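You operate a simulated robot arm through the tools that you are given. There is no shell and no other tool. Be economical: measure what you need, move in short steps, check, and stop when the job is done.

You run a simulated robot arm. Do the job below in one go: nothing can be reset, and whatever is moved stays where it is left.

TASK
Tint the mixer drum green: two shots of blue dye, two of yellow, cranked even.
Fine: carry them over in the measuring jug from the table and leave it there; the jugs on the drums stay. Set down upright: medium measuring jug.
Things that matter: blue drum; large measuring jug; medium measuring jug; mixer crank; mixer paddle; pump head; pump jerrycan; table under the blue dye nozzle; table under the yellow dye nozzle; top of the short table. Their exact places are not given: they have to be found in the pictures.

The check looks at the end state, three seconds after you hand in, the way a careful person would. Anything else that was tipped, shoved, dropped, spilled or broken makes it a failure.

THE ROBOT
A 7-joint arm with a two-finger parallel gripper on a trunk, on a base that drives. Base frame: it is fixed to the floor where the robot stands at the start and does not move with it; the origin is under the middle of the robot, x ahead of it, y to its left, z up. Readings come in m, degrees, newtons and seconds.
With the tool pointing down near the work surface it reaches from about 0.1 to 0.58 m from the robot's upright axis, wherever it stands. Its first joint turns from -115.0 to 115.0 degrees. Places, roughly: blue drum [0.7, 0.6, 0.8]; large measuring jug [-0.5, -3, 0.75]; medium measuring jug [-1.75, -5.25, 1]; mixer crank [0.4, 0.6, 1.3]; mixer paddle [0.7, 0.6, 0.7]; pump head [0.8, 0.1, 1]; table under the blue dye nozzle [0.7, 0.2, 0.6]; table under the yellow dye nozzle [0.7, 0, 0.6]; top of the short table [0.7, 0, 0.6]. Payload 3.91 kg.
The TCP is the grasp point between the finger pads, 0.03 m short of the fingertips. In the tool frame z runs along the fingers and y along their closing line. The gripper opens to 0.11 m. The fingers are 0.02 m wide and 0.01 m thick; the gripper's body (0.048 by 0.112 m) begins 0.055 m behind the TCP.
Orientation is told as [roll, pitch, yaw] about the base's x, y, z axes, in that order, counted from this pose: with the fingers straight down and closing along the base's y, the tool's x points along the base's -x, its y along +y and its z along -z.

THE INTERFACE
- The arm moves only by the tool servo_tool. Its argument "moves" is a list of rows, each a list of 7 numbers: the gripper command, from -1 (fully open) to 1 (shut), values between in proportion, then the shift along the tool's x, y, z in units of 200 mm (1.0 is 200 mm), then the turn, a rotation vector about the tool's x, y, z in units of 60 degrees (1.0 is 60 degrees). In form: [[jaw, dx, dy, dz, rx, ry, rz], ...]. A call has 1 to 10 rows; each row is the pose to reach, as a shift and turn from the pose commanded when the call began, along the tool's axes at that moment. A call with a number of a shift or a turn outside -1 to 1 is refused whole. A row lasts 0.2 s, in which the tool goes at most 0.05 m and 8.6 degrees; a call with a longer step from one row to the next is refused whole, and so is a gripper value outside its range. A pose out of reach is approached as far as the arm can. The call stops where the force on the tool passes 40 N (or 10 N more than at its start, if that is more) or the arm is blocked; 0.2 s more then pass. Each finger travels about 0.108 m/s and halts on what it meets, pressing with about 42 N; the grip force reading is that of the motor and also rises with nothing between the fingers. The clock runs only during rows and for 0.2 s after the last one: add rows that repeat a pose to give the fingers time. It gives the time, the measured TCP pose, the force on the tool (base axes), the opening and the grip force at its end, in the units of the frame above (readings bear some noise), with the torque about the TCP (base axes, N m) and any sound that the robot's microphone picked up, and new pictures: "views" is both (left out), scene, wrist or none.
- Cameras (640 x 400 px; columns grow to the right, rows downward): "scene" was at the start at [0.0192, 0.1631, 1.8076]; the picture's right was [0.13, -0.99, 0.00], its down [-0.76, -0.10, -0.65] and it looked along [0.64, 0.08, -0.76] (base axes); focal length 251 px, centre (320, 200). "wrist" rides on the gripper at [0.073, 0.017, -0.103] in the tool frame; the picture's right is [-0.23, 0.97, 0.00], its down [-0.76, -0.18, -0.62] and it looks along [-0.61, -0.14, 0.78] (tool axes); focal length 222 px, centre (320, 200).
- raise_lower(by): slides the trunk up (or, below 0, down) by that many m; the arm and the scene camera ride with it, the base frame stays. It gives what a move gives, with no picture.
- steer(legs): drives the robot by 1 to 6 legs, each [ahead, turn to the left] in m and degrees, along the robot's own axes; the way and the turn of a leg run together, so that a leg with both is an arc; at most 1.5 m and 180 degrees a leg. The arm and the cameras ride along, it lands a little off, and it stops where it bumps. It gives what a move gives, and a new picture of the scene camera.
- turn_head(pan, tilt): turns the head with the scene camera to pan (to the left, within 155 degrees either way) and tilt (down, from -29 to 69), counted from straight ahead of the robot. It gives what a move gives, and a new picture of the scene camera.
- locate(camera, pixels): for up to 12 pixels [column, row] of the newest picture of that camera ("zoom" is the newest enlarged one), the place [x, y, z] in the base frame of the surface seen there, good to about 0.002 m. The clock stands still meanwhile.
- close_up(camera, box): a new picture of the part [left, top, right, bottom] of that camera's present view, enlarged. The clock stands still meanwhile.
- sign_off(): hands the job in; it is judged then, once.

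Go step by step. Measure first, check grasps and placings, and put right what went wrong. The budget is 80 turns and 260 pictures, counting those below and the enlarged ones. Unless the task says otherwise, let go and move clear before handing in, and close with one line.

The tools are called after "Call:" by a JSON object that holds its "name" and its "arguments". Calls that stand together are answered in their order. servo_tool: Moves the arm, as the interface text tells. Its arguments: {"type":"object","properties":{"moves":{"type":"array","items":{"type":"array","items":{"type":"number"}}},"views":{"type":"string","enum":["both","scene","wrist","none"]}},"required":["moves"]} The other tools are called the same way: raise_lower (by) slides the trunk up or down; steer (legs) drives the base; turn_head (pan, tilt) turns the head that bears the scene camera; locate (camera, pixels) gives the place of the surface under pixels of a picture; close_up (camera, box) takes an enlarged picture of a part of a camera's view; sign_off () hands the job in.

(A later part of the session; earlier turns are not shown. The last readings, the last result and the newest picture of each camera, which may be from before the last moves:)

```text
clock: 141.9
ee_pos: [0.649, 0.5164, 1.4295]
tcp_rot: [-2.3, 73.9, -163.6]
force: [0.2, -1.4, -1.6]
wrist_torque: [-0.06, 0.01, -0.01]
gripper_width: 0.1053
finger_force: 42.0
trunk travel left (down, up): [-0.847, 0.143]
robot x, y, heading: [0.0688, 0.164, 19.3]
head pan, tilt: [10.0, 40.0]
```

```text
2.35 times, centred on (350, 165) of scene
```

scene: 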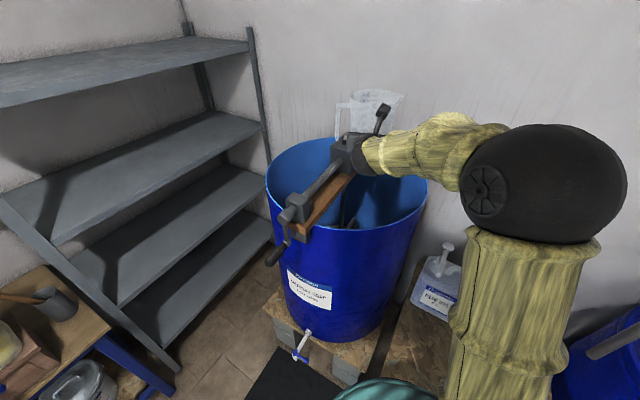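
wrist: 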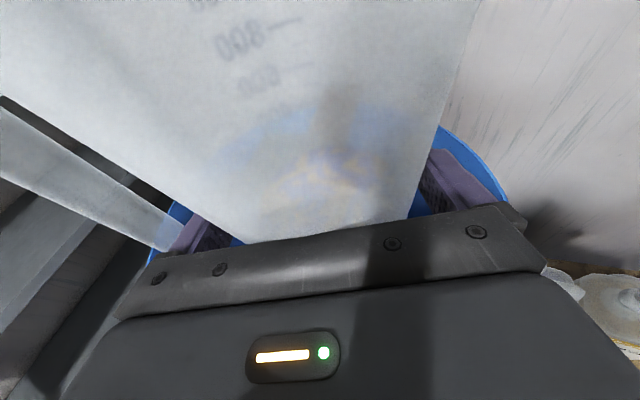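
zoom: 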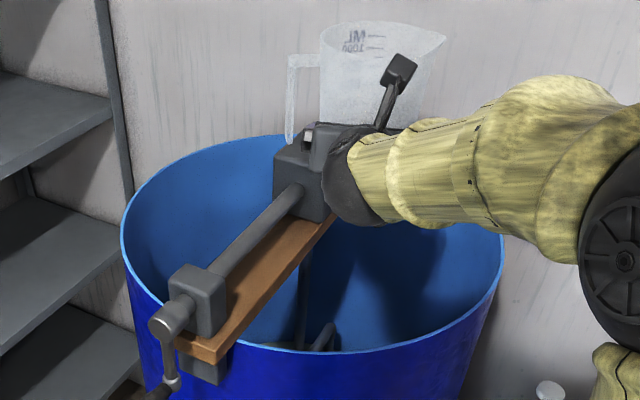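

Roll the hand to the right 60° first.

Call:
{"name": "servo_tool", "arguments": {"moves": [[0, 0, 0, 0, 0, 0, 0.13], [0, 0, 0, 0, 0, 0, 0.26], [0, 0, 0, 0, 0, 0, 0.39], [0, 0, 0, 0, 0, 0, 0.52], [0, 0, 0, 0, 0, 0, 0.65], [0, 0, 0, 0, 0, 0, 0.78], [0, 0, 0, 0, 0, 0, 0.9], [0, 0, 0, 0, 0, 0, 1.0], [0, 0, 0, 0, 0, 0, 1.0]], "views": "scene"}}

Call:
{"name": "close_up", "arguments": {"camera": "scene", "box": [250, 60, 450, 250]}}

```text
clock: 143.9
ee_pos: [0.6476, 0.5133, 1.4286]
tcp_rot: [-71.7, 28.0, 117.7]
force: [-0.3, -0.4, -2.0]
wrist_torque: [0.05, 0.04, -0.02]
gripper_width: 0.1055
finger_force: 42.4
trunk travel left (down, up): [-0.847, 0.143]
robot x, y, heading: [0.0615, 0.1598, 18.9]
head pan, tilt: [10.0, 40.0]
```

scene: 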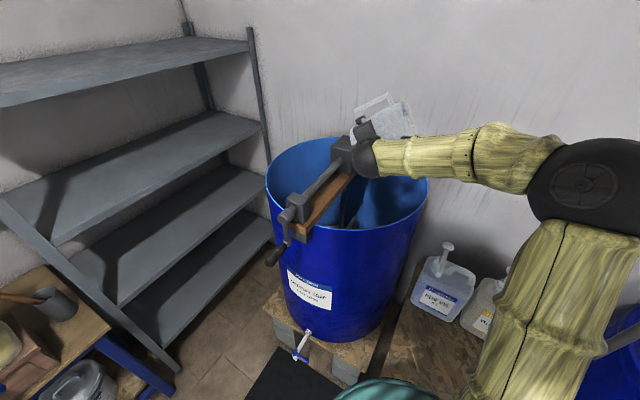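

```text
2.11 times, centred on (350, 155) of scene
```

zoom: 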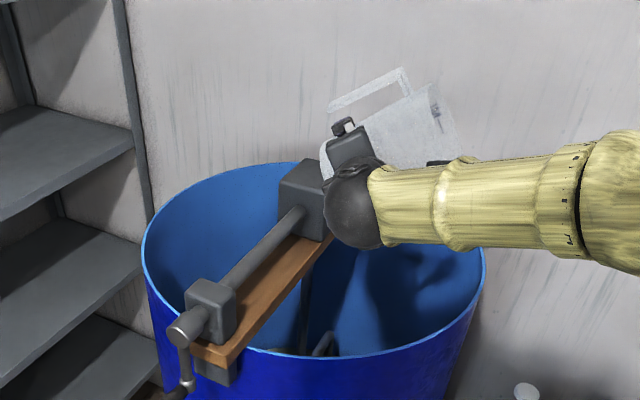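

Tilted 60° over the drum. Continue another 60° to empty it, and hold.

Call:
{"name": "servo_tool", "arguments": {"moves": [[0, 0, 0, 0, 0, 0, 0.12], [0, 0, 0, 0, 0, 0, 0.24], [0, 0, 0, 0, 0, 0, 0.36], [0, 0, 0, 0, 0, 0, 0.48], [0, 0, 0, 0, 0, 0, 0.6], [0, 0, 0, 0, 0, 0, 0.72], [0, 0, 0, 0, 0, 0, 0.84], [0, 0, 0, 0, 0, 0, 0.95], [0, 0, 0, 0, 0, 0, 1.0], [0, 0, 0, 0, 0, 0, 1.0]], "views": "both"}}

Call:
{"name": "close_up", "arguments": {"camera": "scene", "box": [250, 60, 450, 250]}}

```text
clock: 146.1
ee_pos: [0.6478, 0.5125, 1.4289]
tcp_rot: [-71.4, -29.4, 99.3]
force: [-0.3, -0.3, -0.7]
wrist_torque: [0.05, 0.02, 0.0]
gripper_width: 0.1053
finger_force: 42.0
trunk travel left (down, up): [-0.847, 0.143]
robot x, y, heading: [0.0655, 0.1588, 19.2]
head pan, tilt: [10.0, 40.0]
```

scene: 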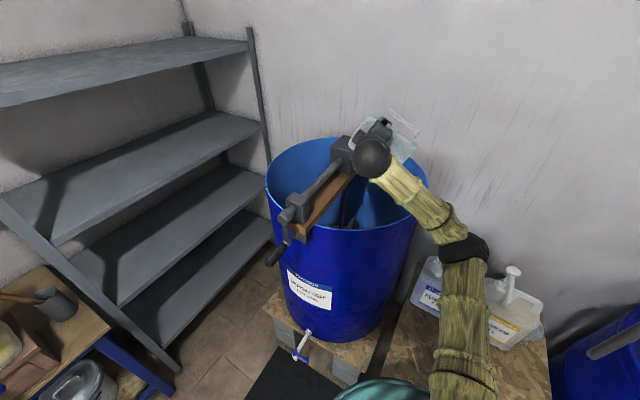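
wrist: 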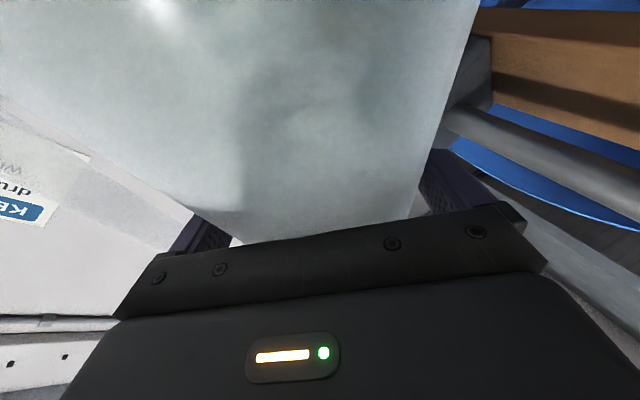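

```text
2.11 times, centred on (350, 155) of scene
```

zoom: 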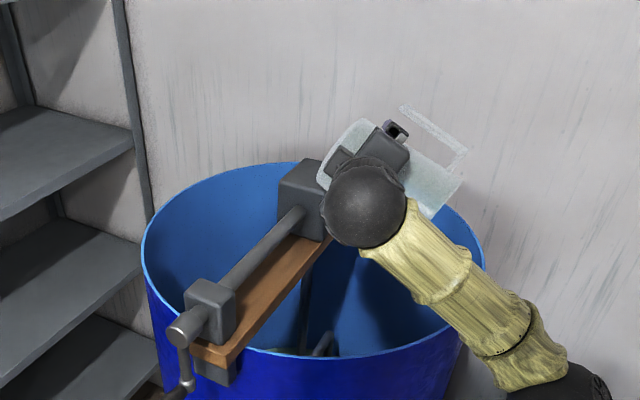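

Pouring: tilted 120°. Add 15° and hold 1.5 s to drain.

Call:
{"name": "servo_tool", "arguments": {"moves": [[0, 0, 0, 0, 0, 0, 0.12], [0, 0, 0, 0, 0, 0, 0.24], [0, 0, 0, 0, 0, 0, 0.24], [0, 0, 0, 0, 0, 0, 0.24], [0, 0, 0, 0, 0, 0, 0.24], [0, 0, 0, 0, 0, 0, 0.24], [0, 0, 0, 0, 0, 0, 0.24], [0, 0, 0, 0, 0, 0, 0.24], [0, 0, 0, 0, 0, 0, 0.24]], "views": "wrist"}}

Call:
{"name": "turn_head", "arguments": {"pan": 15, "tilt": 50}}

Call:
{"name": "close_up", "arguments": {"camera": "scene", "box": [240, 40, 460, 260]}}

```text
clock: 148.1
ee_pos: [0.6479, 0.5125, 1.4281]
tcp_rot: [-67.8, -42.9, 93.2]
force: [1.0, 0.1, 0.0]
wrist_torque: [0.03, -0.04, 0.02]
gripper_width: 0.1055
finger_force: 42.0
trunk travel left (down, up): [-0.847, 0.143]
robot x, y, heading: [0.0644, 0.162, 19.1]
head pan, tilt: [10.0, 40.0]
```

wrist: 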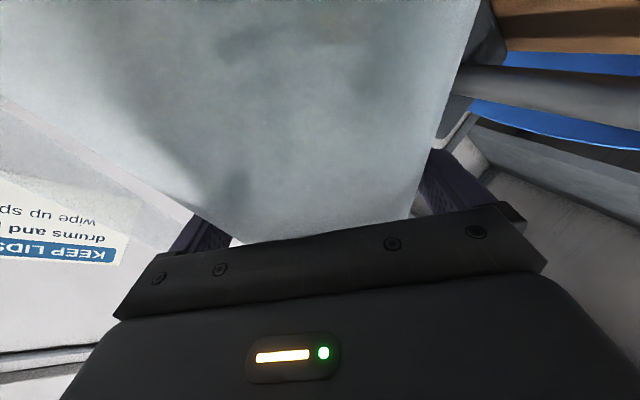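

```text
clock: 148.8
ee_pos: [0.6474, 0.5128, 1.429]
tcp_rot: [-67.7, -42.9, 93.2]
force: [-0.1, 0.1, -1.1]
wrist_torque: [0.01, -0.02, 0.0]
gripper_width: 0.1055
finger_force: 42.1
trunk travel left (down, up): [-0.847, 0.143]
robot x, y, heading: [0.0628, 0.1644, 19.2]
head pan, tilt: [15.0, 50.0]
```

scene: 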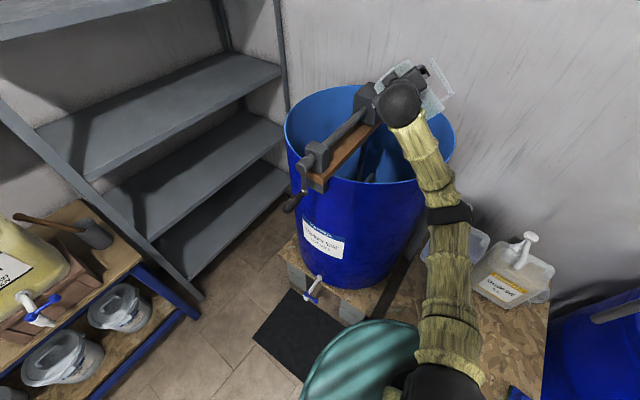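

```text
1.82 times, centred on (350, 150) of scene
```

zoom: 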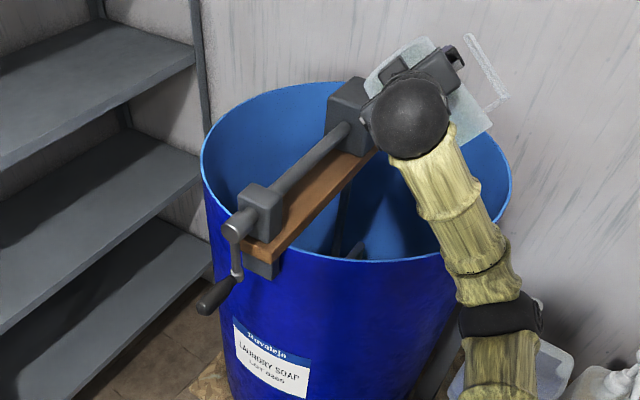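

The jug looks drained. Roll back upright (−135°).

Call:
{"name": "servo_tool", "arguments": {"moves": [[0, 0, 0, 0, 0, 0, -0.12], [0, 0, 0, 0, 0, 0, -0.24], [0, 0, 0, 0, 0, 0, -0.36], [0, 0, 0, 0, 0, 0, -0.48], [0, 0, 0, 0, 0, 0, -0.6], [0, 0, 0, 0, 0, 0, -0.72], [0, 0, 0, 0, 0, 0, -0.84], [0, 0, 0, 0, 0, 0, -0.96], [0, 0, 0, 0, 0, 0, -1.0]], "views": "none"}}

Call:
{"name": "servo_tool", "arguments": {"moves": [[0, 0, 0, 0, 0, 0, -0.13], [0, 0, 0, 0, 0, 0, -0.26], [0, 0, 0, 0, 0, 0, -0.39], [0, 0, 0, 0, 0, 0, -0.52], [0, 0, 0, 0, 0, 0, -0.65], [0, 0, 0, 0, 0, 0, -0.78], [0, 0, 0, 0, 0, 0, -0.9], [0, 0, 0, 0, 0, 0, -1.0], [0, 0, 0, 0, 0, 0, -1.0]], "views": "none"}}

Call:
{"name": "servo_tool", "arguments": {"moves": [[0, 0, 0, 0, 0, 0, -0.12], [0, 0, 0, 0, 0, 0, -0.24], [0, 0, 0, 0, 0, 0, -0.24]], "views": "scene"}}

```text
clock: 150.8
ee_pos: [0.649, 0.5145, 1.4293]
tcp_rot: [-73.3, 14.3, 113.0]
force: [-0.6, -0.8, -1.1]
wrist_torque: [0.0, -0.02, 0.02]
gripper_width: 0.1053
finger_force: 42.1
trunk travel left (down, up): [-0.847, 0.143]
robot x, y, heading: [0.0628, 0.1599, 18.9]
head pan, tilt: [15.0, 50.0]
```

```text
clock: 152.8
ee_pos: [0.6474, 0.5133, 1.4282]
tcp_rot: [-41.8, 68.1, 154.8]
force: [0.3, 0.0, -1.5]
wrist_torque: [-0.02, -0.01, -0.02]
gripper_width: 0.1054
finger_force: 42.0
trunk travel left (down, up): [-0.847, 0.143]
robot x, y, heading: [0.0676, 0.1652, 19.0]
head pan, tilt: [15.0, 50.0]
```

```text
clock: 153.7
ee_pos: [0.6489, 0.514, 1.4285]
tcp_rot: [-2.1, 74.0, -163.4]
force: [-0.1, -0.1, -1.0]
wrist_torque: [0.01, 0.01, 0.02]
gripper_width: 0.1056
finger_force: 42.3
trunk travel left (down, up): [-0.847, 0.143]
robot x, y, heading: [0.0634, 0.1633, 19.2]
head pan, tilt: [15.0, 50.0]
```

scene: 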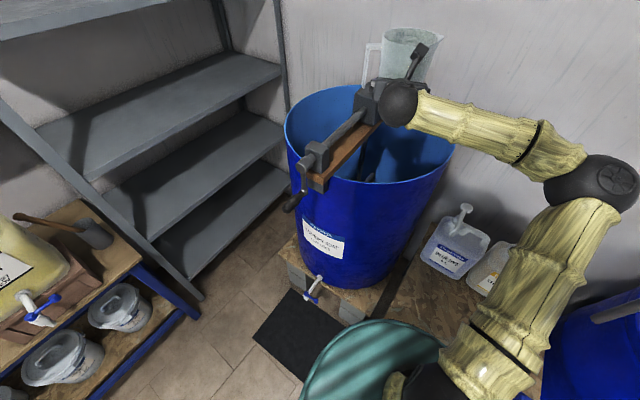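

Upright again, walls tinted green. Back off, turn right to the short table, and look.

Call:
{"name": "steer", "arguments": {"legs": [[-0.27, 0], [0, -33]]}}

Call:
{"name": "raise_lower", "arguments": {"by": -0.4}}

Call:
{"name": "turn_head", "arguments": {"pan": 0, "tilt": 45}}

```text
clock: 158.0
ee_pos: [0.4964, 0.0519, 1.4289]
tcp_rot: [-2.3, 73.9, 163.3]
force: [-0.4, -0.1, -0.9]
wrist_torque: [-0.01, -0.02, 0.03]
gripper_width: 0.1054
finger_force: 42.0
trunk travel left (down, up): [-0.847, 0.143]
robot x, y, heading: [-0.1866, 0.076, -14.2]
head pan, tilt: [15.0, 50.0]
```

scene: 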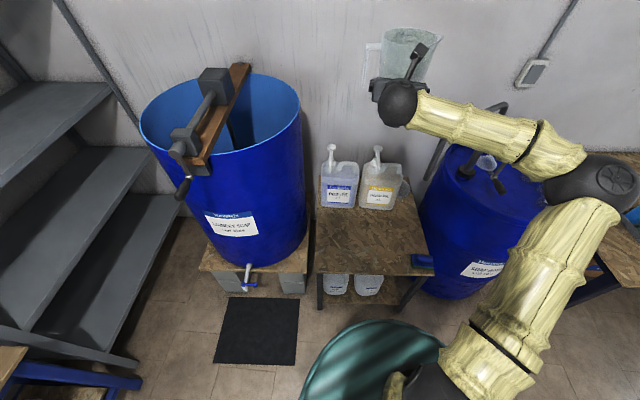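

```text
clock: 161.8
ee_pos: [0.497, 0.0515, 1.0295]
tcp_rot: [-2.3, 73.9, 163.3]
force: [0.2, -0.3, -1.0]
wrist_torque: [0.03, 0.02, 0.0]
gripper_width: 0.105
finger_force: 42.0
trunk travel left (down, up): [-0.447, 0.543]
robot x, y, heading: [-0.1864, 0.075, -14.0]
head pan, tilt: [15.0, 50.0]
```

```text
clock: 162.6
ee_pos: [0.4957, 0.0529, 1.0293]
tcp_rot: [-2.2, 73.9, 163.3]
force: [0.8, 0.8, -1.1]
wrist_torque: [0.04, 0.03, -0.01]
gripper_width: 0.1052
finger_force: 42.2
trunk travel left (down, up): [-0.447, 0.543]
robot x, y, heading: [-0.1846, 0.0768, -14.1]
head pan, tilt: [0.0, 45.0]
```

scene: 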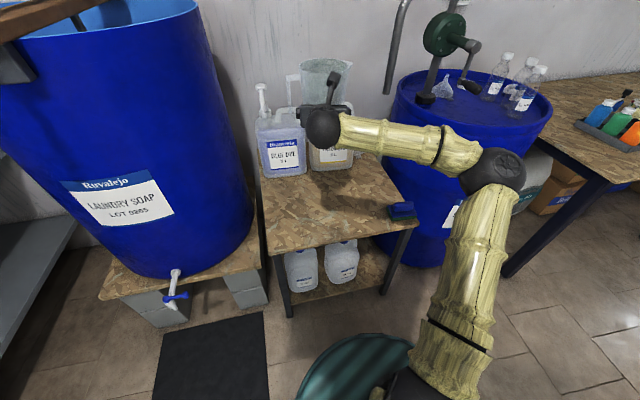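

Check the elbow/forearm position against the table corner and right drum before lowering further.

Call:
{"name": "locate", "arguments": {"camera": "scene", "pixels": [[495, 172], [470, 185], [520, 175], [440, 150], [400, 140], [470, 250], [325, 130], [385, 150]]}}

```text
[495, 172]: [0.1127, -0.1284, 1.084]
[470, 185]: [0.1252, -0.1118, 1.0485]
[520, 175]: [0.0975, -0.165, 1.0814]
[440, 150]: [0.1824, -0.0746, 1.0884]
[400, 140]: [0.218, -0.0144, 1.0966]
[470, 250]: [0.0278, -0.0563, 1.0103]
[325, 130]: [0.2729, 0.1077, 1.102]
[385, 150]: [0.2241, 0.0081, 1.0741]
```

Clear. Lower 0.36, then small steps to touch.

Call:
{"name": "raise_lower", "arguments": {"by": -0.36}}

Call:
{"name": "servo_tool", "arguments": {"moves": [[0, -0.02, 0, 0.006, 0, 0, 0], [0, -0.02, 0, 0.006, 0, 0, 0]], "views": "both"}}

Call:
{"name": "close_up", "arguments": {"camera": "scene", "box": [220, 20, 400, 200]}}

```text
clock: 166.1
ee_pos: [0.4966, 0.0525, 0.6701]
tcp_rot: [-2.3, 74.0, 163.3]
force: [-0.1, 0.3, -0.8]
wrist_torque: [0.0, 0.03, -0.01]
gripper_width: 0.1054
finger_force: 42.0
trunk travel left (down, up): [-0.087, 0.903]
robot x, y, heading: [-0.185, 0.0768, -14.3]
head pan, tilt: [0.0, 45.0]
```

```text
clock: 166.7
ee_pos: [0.4964, 0.0512, 0.6657]
tcp_rot: [-2.4, 73.9, 163.2]
force: [-0.2, 0.6, -0.3]
wrist_torque: [-0.03, 0.04, 0.06]
gripper_width: 0.1052
finger_force: 41.9
trunk travel left (down, up): [-0.087, 0.903]
robot x, y, heading: [-0.1914, 0.0773, -14.1]
head pan, tilt: [0.0, 45.0]
```

scene: 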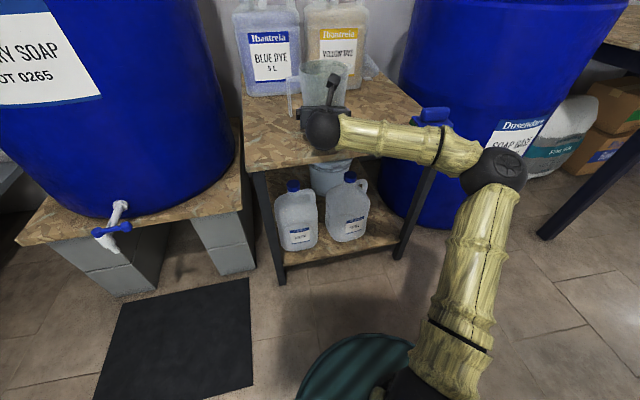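
wrist: 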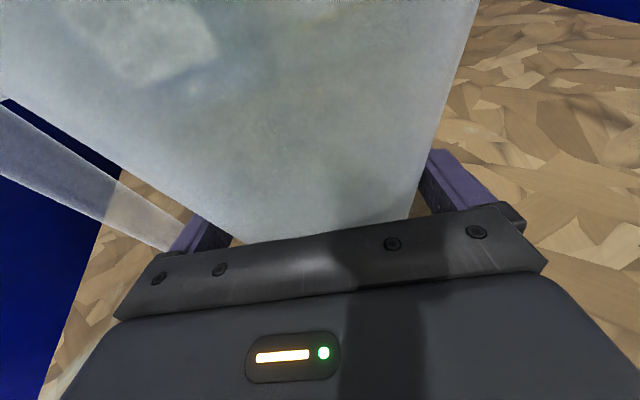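

```text
2.22 times, centred on (310, 110) of scene
```

zoom: 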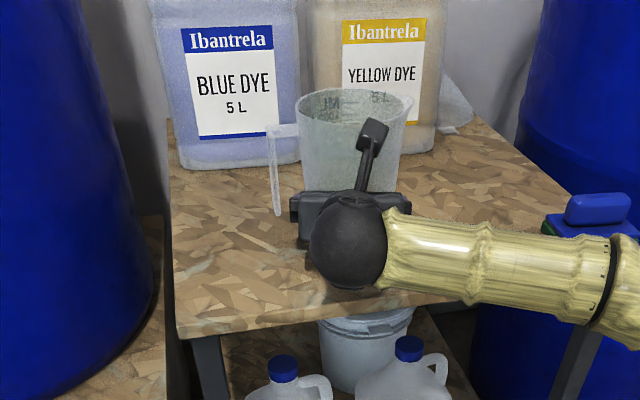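

Lower the last ~6 mm in steps watching force.

Call:
{"name": "servo_tool", "arguments": {"moves": [[0, -0.012, 0, 0.0035, 0, 0, 0], [0, -0.024, 0, 0.007, 0, 0, 0], [0, -0.03, 0, 0.009, 0, 0, 0], [0, -0.03, 0, 0.009, 0, 0, 0]], "views": "none"}}

```text
clock: 167.7
ee_pos: [0.4965, 0.0529, 0.6589]
tcp_rot: [-2.3, 73.9, 163.3]
force: [0.3, 0.8, -0.9]
wrist_torque: [0.0, 0.0, 0.02]
gripper_width: 0.1052
finger_force: 41.9
trunk travel left (down, up): [-0.087, 0.903]
robot x, y, heading: [-0.1895, 0.0777, -13.8]
head pan, tilt: [0.0, 45.0]
```

Call:
{"name": "servo_tool", "arguments": {"moves": [[0, -0.006, 0, 0.002, 0, 0, 0], [0, -0.012, 0, 0.0035, 0, 0, 0], [0, -0.012, 0, 0.0035, 0, 0, 0]], "views": "wrist"}}

Call:
{"name": "close_up", "arguments": {"camera": "scene", "box": [260, 50, 380, 170]}}

```text
clock: 168.5
ee_pos: [0.496, 0.0531, 0.6579]
tcp_rot: [-2.5, 74.1, 163.0]
force: [7.0, -3.8, 16.4]
wrist_torque: [-0.06, 0.22, 0.11]
gripper_width: 0.1054
finger_force: 42.3
trunk travel left (down, up): [-0.087, 0.903]
robot x, y, heading: [-0.1826, 0.0751, -14.1]
head pan, tilt: [0.0, 45.0]
```

wrist: 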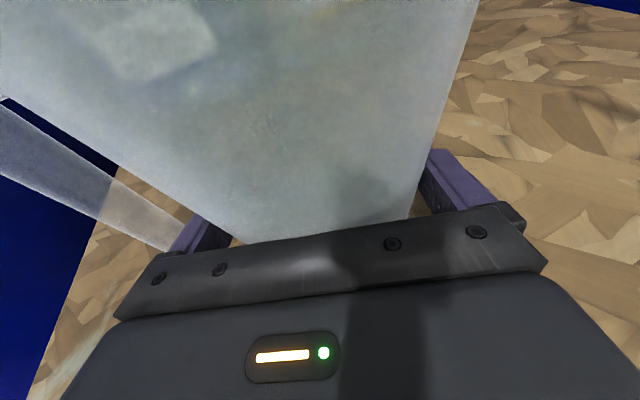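

```text
3.33 times, centred on (320, 110) of scene
5 turns are left
```

zoom: 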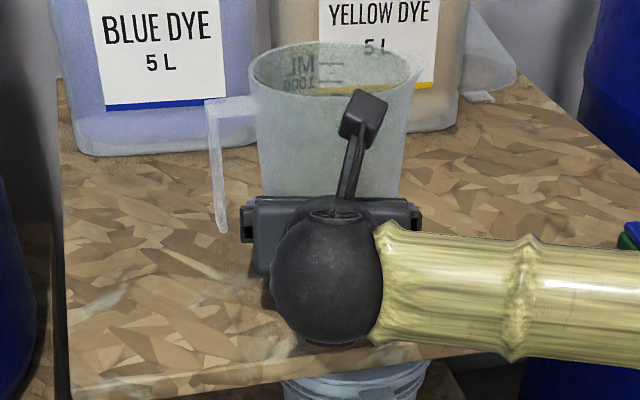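

Jug is on the table (16 N contact). With few turns left: release, retract, raise, and look at the crank with the arm out of the way.

Call:
{"name": "servo_tool", "arguments": {"moves": [[-1, 0, 0, 0, 0, 0, 0], [-1, 0, 0, 0, 0, 0, 0], [-1, 0, 0, 0, 0, 0, 0], [-1, -0.03, 0, -0.12, 0, 0, 0], [-1, -0.07, 0, -0.26, 0, 0, 0], [-1, -0.12, 0, -0.42, 0, 0, 0], [-1, -0.17, 0, -0.58, 0, 0, 0], [-1, -0.206, 0, -0.72, 0, 0, 0], [-1, -0.206, 0, -0.72, 0, 0, 0]], "views": "scene"}}

Call:
{"name": "raise_lower", "arguments": {"by": 0.4}}

Call:
{"name": "raise_lower", "arguments": {"by": 0.16}}

Call:
{"name": "turn_head", "arguments": {"pan": 52, "tilt": 25}}

Call:
{"name": "close_up", "arguments": {"camera": "scene", "box": [240, 120, 400, 280]}}

```text
clock: 170.5
ee_pos: [0.3473, 0.0917, 0.6539]
tcp_rot: [-2.4, 73.9, 163.3]
force: [0.8, -0.6, 1.1]
wrist_torque: [-0.04, -0.02, 0.02]
gripper_width: 0.1098
finger_force: 0.0
trunk travel left (down, up): [-0.087, 0.903]
robot x, y, heading: [-0.1863, 0.0744, -14.2]
head pan, tilt: [0.0, 45.0]
```

scene: 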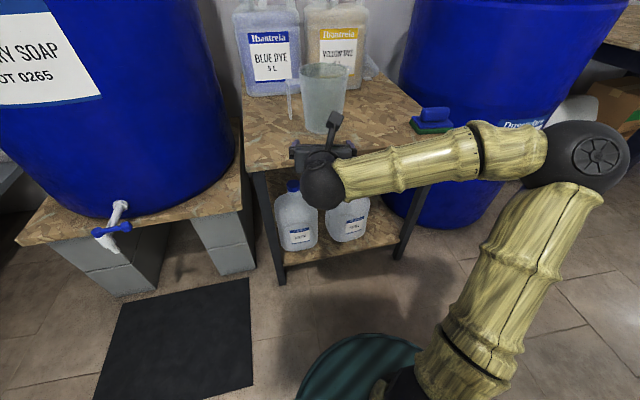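

```text
clock: 174.3
ee_pos: [0.3493, 0.0926, 1.0549]
tcp_rot: [-2.3, 73.9, 163.2]
force: [-0.3, 0.0, -0.8]
wrist_torque: [0.03, -0.01, -0.01]
gripper_width: 0.1098
finger_force: 0.1
trunk travel left (down, up): [-0.487, 0.503]
robot x, y, heading: [-0.1861, 0.073, -14.1]
head pan, tilt: [0.0, 45.0]
```

```text
clock: 176.2
ee_pos: [0.349, 0.0926, 1.215]
tcp_rot: [-2.3, 73.9, 163.3]
force: [0.3, 0.5, 0.0]
wrist_torque: [-0.01, 0.01, -0.02]
gripper_width: 0.11
finger_force: 0.1
trunk travel left (down, up): [-0.647, 0.343]
robot x, y, heading: [-0.1859, 0.0784, -13.9]
head pan, tilt: [0.0, 45.0]
```

```text
clock: 177.4
ee_pos: [0.3471, 0.0931, 1.2145]
tcp_rot: [-2.3, 73.8, 163.2]
force: [-0.6, 0.5, -0.1]
wrist_torque: [-0.02, -0.01, -0.01]
gripper_width: 0.1102
finger_force: 0.0
trunk travel left (down, up): [-0.647, 0.343]
robot x, y, heading: [-0.1853, 0.0736, -13.9]
head pan, tilt: [52.0, 25.0]
```

scene: 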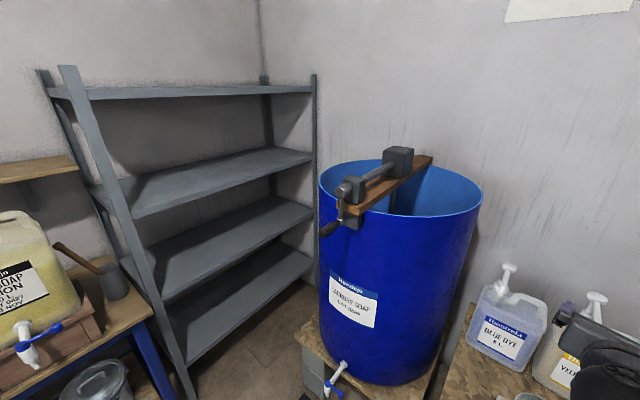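

```text
2.50 times, centred on (320, 200) of scene
4 turns are left
```

zoom: 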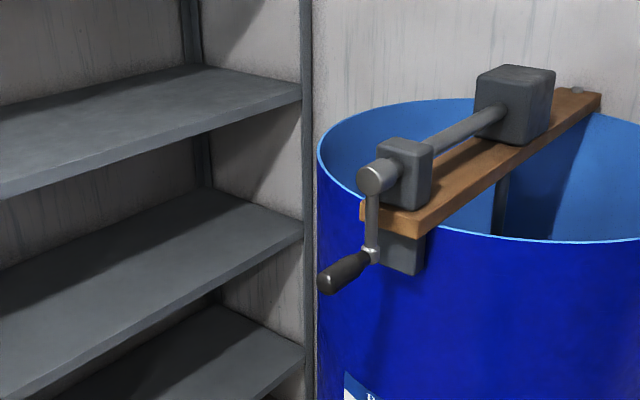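

The crank arm hangs straight down (hub zoom (370,183), joint (372,255), handle to (325,281)). Locate these points, then turn left 49°, move 0.06 ahead and roll the hand 90° so the fingers close vertically.

Call:
{"name": "locate", "arguments": {"camera": "zoom", "pixels": [[370, 182], [360, 182], [381, 180], [371, 215], [371, 235], [373, 256], [355, 268], [345, 273], [335, 277], [325, 282], [345, 265], [343, 282]]}}

Call:
{"name": "locate", "arguments": {"camera": "zoom", "pixels": [[370, 170], [370, 194], [365, 225], [377, 225], [362, 262], [330, 272], [333, 286], [320, 278], [326, 290], [405, 170], [415, 235], [325, 273]]}}

Call:
{"name": "steer", "arguments": {"legs": [[0, 49], [0.06, 0]]}}

Call:
{"name": "servo_tool", "arguments": {"moves": [[-1, 0, 0, 0, 0, 0, 0.13], [-1, 0, 0, 0, 0, 0, 0.26], [-1, 0, 0, 0, 0, 0, 0.39], [-1, 0, 0, 0, 0, 0, 0.52], [-1, 0, 0, 0, 0, 0, 0.65], [-1, 0, 0, 0, 0, 0, 0.78], [-1, 0, 0, 0, 0, 0, 0.91], [-1, 0, 0, 0, 0, 0, 1.0], [-1, 0, 0, 0, 0, 0, 1.0]], "views": "none"}}

Call:
{"name": "servo_tool", "arguments": {"moves": [[-0.6, 0, 0, 0, 0, 0, 0.13], [-0.4, 0, 0, 0, 0, 0, 0.26], [-0.2, 0, 0, 0, 0, 0, 0.39], [-0.1, 0, 0, 0, 0, 0, 0.5], [-0.1, 0, 0, 0, 0, 0, 0.5]], "views": "both"}}

```text
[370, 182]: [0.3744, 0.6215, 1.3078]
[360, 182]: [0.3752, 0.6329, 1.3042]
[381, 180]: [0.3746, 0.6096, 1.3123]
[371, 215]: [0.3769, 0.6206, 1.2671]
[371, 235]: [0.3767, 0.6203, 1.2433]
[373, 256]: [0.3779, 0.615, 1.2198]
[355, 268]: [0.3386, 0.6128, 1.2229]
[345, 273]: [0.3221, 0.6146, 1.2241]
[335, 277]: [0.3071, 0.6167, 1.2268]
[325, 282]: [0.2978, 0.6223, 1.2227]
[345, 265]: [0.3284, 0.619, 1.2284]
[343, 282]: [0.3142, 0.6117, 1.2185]
```

```text
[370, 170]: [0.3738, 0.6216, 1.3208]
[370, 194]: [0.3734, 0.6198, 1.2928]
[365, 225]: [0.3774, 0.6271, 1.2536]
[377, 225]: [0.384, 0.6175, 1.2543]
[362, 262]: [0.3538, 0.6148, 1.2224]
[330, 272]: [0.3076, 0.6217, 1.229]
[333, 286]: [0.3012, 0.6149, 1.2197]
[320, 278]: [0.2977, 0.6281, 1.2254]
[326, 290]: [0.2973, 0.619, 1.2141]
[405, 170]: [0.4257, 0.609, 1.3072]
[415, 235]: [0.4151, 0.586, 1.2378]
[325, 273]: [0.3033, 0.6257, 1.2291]
```

```text
clock: 181.6
ee_pos: [0.1946, 0.5296, 1.2156]
tcp_rot: [-2.3, 73.9, -146.7]
force: [0.0, 0.5, -0.4]
wrist_torque: [0.01, -0.03, 0.03]
gripper_width: 0.1099
finger_force: 0.0
trunk travel left (down, up): [-0.647, 0.343]
robot x, y, heading: [-0.1362, 0.1129, 35.9]
head pan, tilt: [52.0, 25.0]
```

scene: 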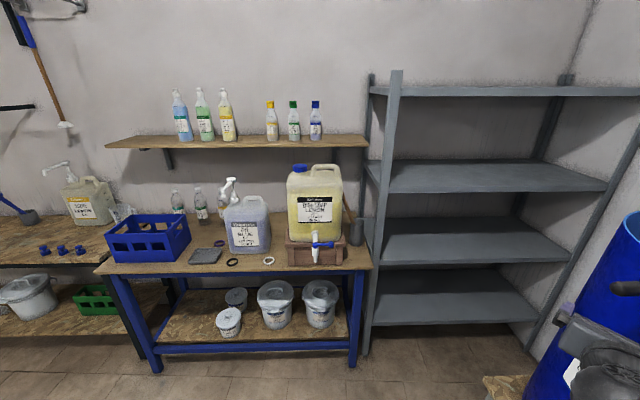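

```text
clock: 183.6
ee_pos: [0.1952, 0.5297, 1.2152]
tcp_rot: [-71.7, 28.0, 134.5]
force: [-0.1, 0.0, -0.4]
wrist_torque: [-0.05, -0.02, -0.02]
gripper_width: 0.11
finger_force: 0.1
trunk travel left (down, up): [-0.647, 0.343]
robot x, y, heading: [-0.1364, 0.111, 35.9]
head pan, tilt: [52.0, 25.0]
```

```text
clock: 184.8
ee_pos: [0.1981, 0.5315, 1.2158]
tcp_rot: [-73.8, -0.7, 125.4]
force: [0.6, 0.3, -0.9]
wrist_torque: [0.01, 0.01, -0.02]
gripper_width: 0.0606
finger_force: 0.0
trunk travel left (down, up): [-0.647, 0.343]
robot x, y, heading: [-0.1342, 0.1064, 35.7]
head pan, tilt: [52.0, 25.0]
3 turns are left
```

scene: 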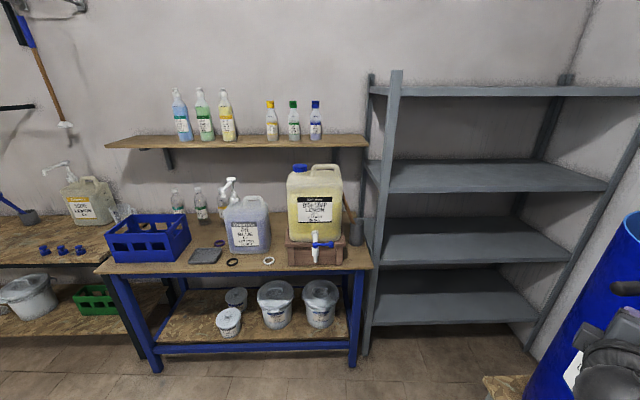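
wrist: 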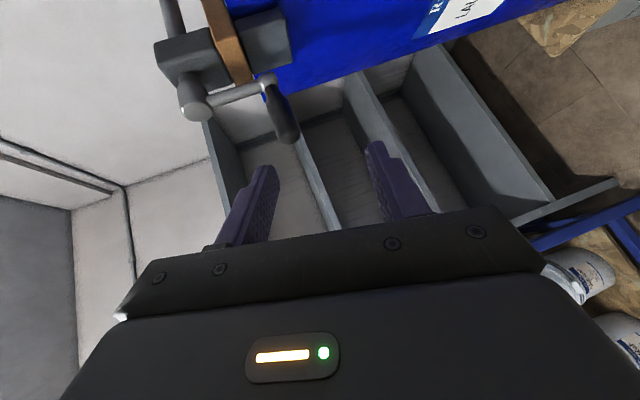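

Axis ≈ (y 0.621, z 1.307), handle centre ≈ (0.32, 0.623, 1.220), crank radius ≈0.087, along x. Raise the trunk 8 cm, bring the fingers over the handle, grip, and try one turn in two half circles.

Call:
{"name": "raise_lower", "arguments": {"by": 0.08}}

Call:
{"name": "servo_tool", "arguments": {"moves": [[-0.4, -0.005, 0.1515, 0, 0, 0, 0], [-0.4, -0.008, 0.1515, 0.2, 0, 0, 0], [-0.4, -0.01, 0.1515, 0.4, 0, 0, 0], [-0.4, -0.012, 0.1515, 0.6, 0, 0, 0], [-0.4, -0.015, 0.1515, 0.74, 0, 0, 0], [-0.4, -0.015, 0.1515, 0.838, 0, 0, 0], [-0.4, -0.015, 0.1515, 0.838, 0, 0, 0]], "views": "wrist"}}

Call:
{"name": "servo_tool", "arguments": {"moves": [[0.3, 0, 0, 0, 0, 0, 0], [1, 0, 0, 0, 0, 0, 0], [1, 0, 0, 0, 0, 0, 0], [1, 0, 0, 0, 0, 0, 0]], "views": "wrist"}}

Call:
{"name": "servo_tool", "arguments": {"moves": [[1, -0.1216, -0.0478, 0.0759, 0, 0, 0], [1, -0.2303, -0.1403, 0.1279, 0, 0, 0], [1, -0.31, -0.266, 0.15, 0, 0, 0], [1, -0.3536, -0.4103, 0.1392, 0, 0, 0], [1, -0.3554, -0.5554, 0.0971, 0, 0, 0], [1, -0.315, -0.684, 0.0285, 0, 0, 0], [1, -0.2384, -0.7803, -0.058, 0, 0, 0], [1, -0.1318, -0.833, -0.1523, 0, 0, 0], [1, -0.0106, -0.8355, -0.2427, 0, 0, 0]], "views": "wrist"}}

Call:
{"name": "servo_tool", "arguments": {"moves": [[1, 0.1216, 0.0478, -0.0759, 0, 0, 0], [1, 0.2303, 0.1403, -0.1279, 0, 0, 0], [1, 0.31, 0.266, -0.15, 0, 0, 0], [1, 0.3536, 0.4103, -0.1392, 0, 0, 0], [1, 0.3554, 0.5554, -0.0971, 0, 0, 0], [1, 0.315, 0.684, -0.0285, 0, 0, 0], [1, 0.2384, 0.7803, 0.058, 0, 0, 0], [1, 0.1318, 0.833, 0.1523, 0, 0, 0], [1, 0.0106, 0.8355, 0.2427, 0, 0, 0]], "views": "wrist"}}

Call:
{"name": "turn_head", "arguments": {"pan": 0, "tilt": 30}}

```text
clock: 186.0
ee_pos: [0.1986, 0.5321, 1.2949]
tcp_rot: [-73.9, -0.6, 125.6]
force: [-0.2, -0.6, -0.1]
wrist_torque: [0.02, 0.0, -0.01]
gripper_width: 0.0608
finger_force: 0.0
trunk travel left (down, up): [-0.727, 0.263]
robot x, y, heading: [-0.1356, 0.1107, 35.4]
head pan, tilt: [52.0, 25.0]
```

```text
clock: 187.6
ee_pos: [0.3181, 0.6212, 1.2221]
tcp_rot: [-74.0, -0.6, 125.6]
force: [-0.2, -0.2, 0.1]
wrist_torque: [-0.04, -0.01, 0.0]
gripper_width: 0.0771
finger_force: 0.0
out of reach, approached as far as the arm can: row 1
trunk travel left (down, up): [-0.727, 0.263]
robot x, y, heading: [-0.1373, 0.1138, 35.7]
head pan, tilt: [52.0, 25.0]
```

wrist: 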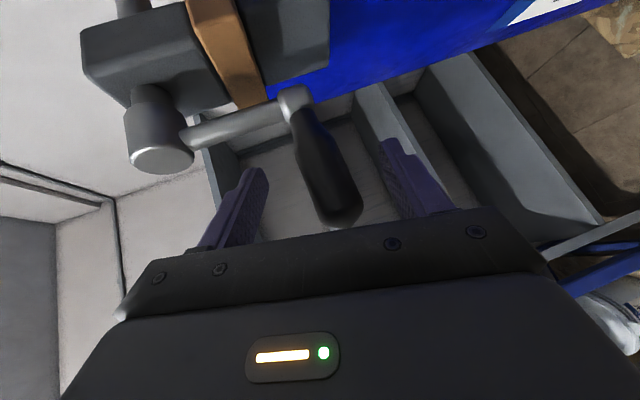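

```text
clock: 188.6
ee_pos: [0.3176, 0.6252, 1.2175]
tcp_rot: [-73.3, -0.3, 125.8]
force: [-12.2, -1.8, -37.4]
wrist_torque: [-0.12, -1.59, 0.39]
gripper_width: 0.0349
finger_force: 44.8
trunk travel left (down, up): [-0.727, 0.263]
robot x, y, heading: [-0.1347, 0.1129, 35.9]
head pan, tilt: [52.0, 25.0]
```

wrist: 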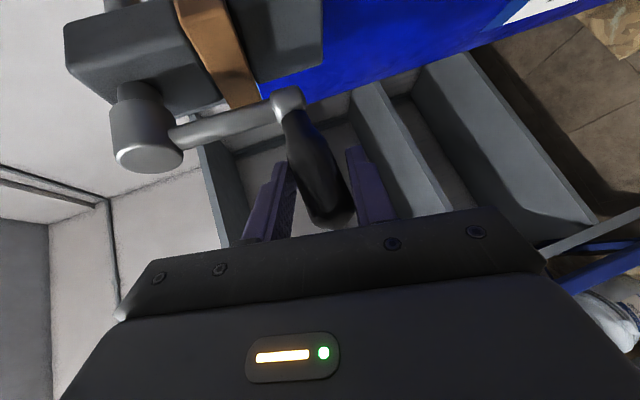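

```text
clock: 190.6
ee_pos: [0.3167, 0.6192, 1.3978]
tcp_rot: [-74.0, -0.5, 125.6]
force: [-4.0, -4.1, 9.9]
wrist_torque: [-0.01, -1.85, 1.16]
gripper_width: 0.0345
finger_force: 45.0
trunk travel left (down, up): [-0.727, 0.263]
robot x, y, heading: [-0.1387, 0.1082, 35.5]
head pan, tilt: [52.0, 25.0]
```

wrist: 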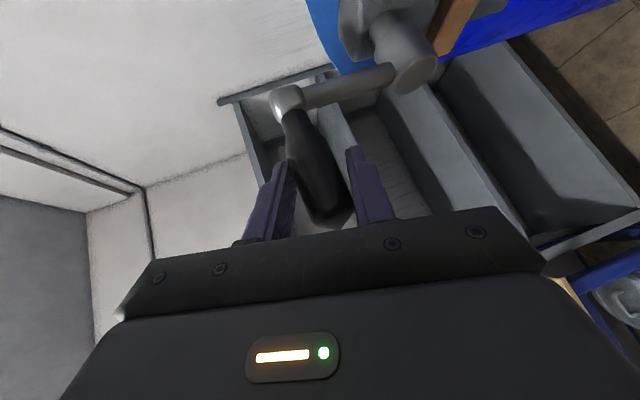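

```text
clock: 192.6
ee_pos: [0.3175, 0.626, 1.2176]
tcp_rot: [-73.8, -0.5, 125.8]
force: [-8.4, 3.7, -17.8]
wrist_torque: [-0.01, -1.23, 1.58]
gripper_width: 0.0338
finger_force: 45.1
trunk travel left (down, up): [-0.727, 0.263]
robot x, y, heading: [-0.142, 0.1104, 35.6]
head pan, tilt: [52.0, 25.0]
```

wrist: 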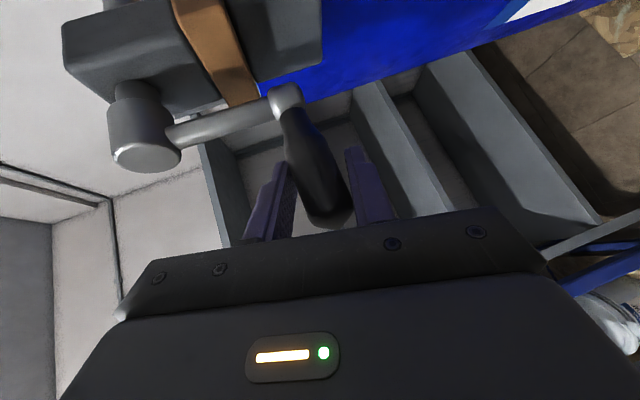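

```text
clock: 193.8
ee_pos: [0.3165, 0.6248, 1.2168]
tcp_rot: [-73.7, -0.4, 125.6]
force: [-10.2, 1.1, -25.4]
wrist_torque: [-0.01, -1.52, 0.63]
gripper_width: 0.0341
finger_force: 44.9
trunk travel left (down, up): [-0.727, 0.263]
robot x, y, heading: [-0.1372, 0.1115, 35.6]
head pan, tilt: [0.0, 30.0]
2 turns are left
```

scene: 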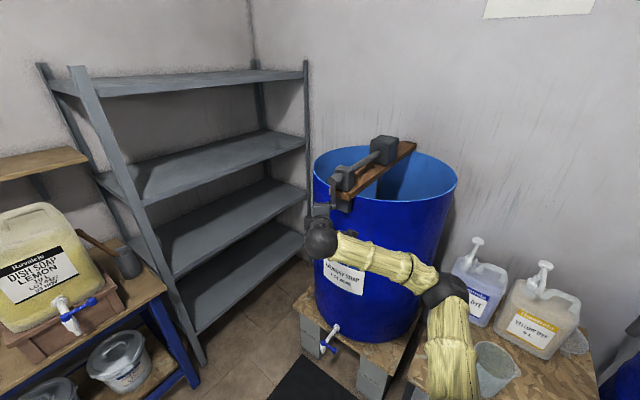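

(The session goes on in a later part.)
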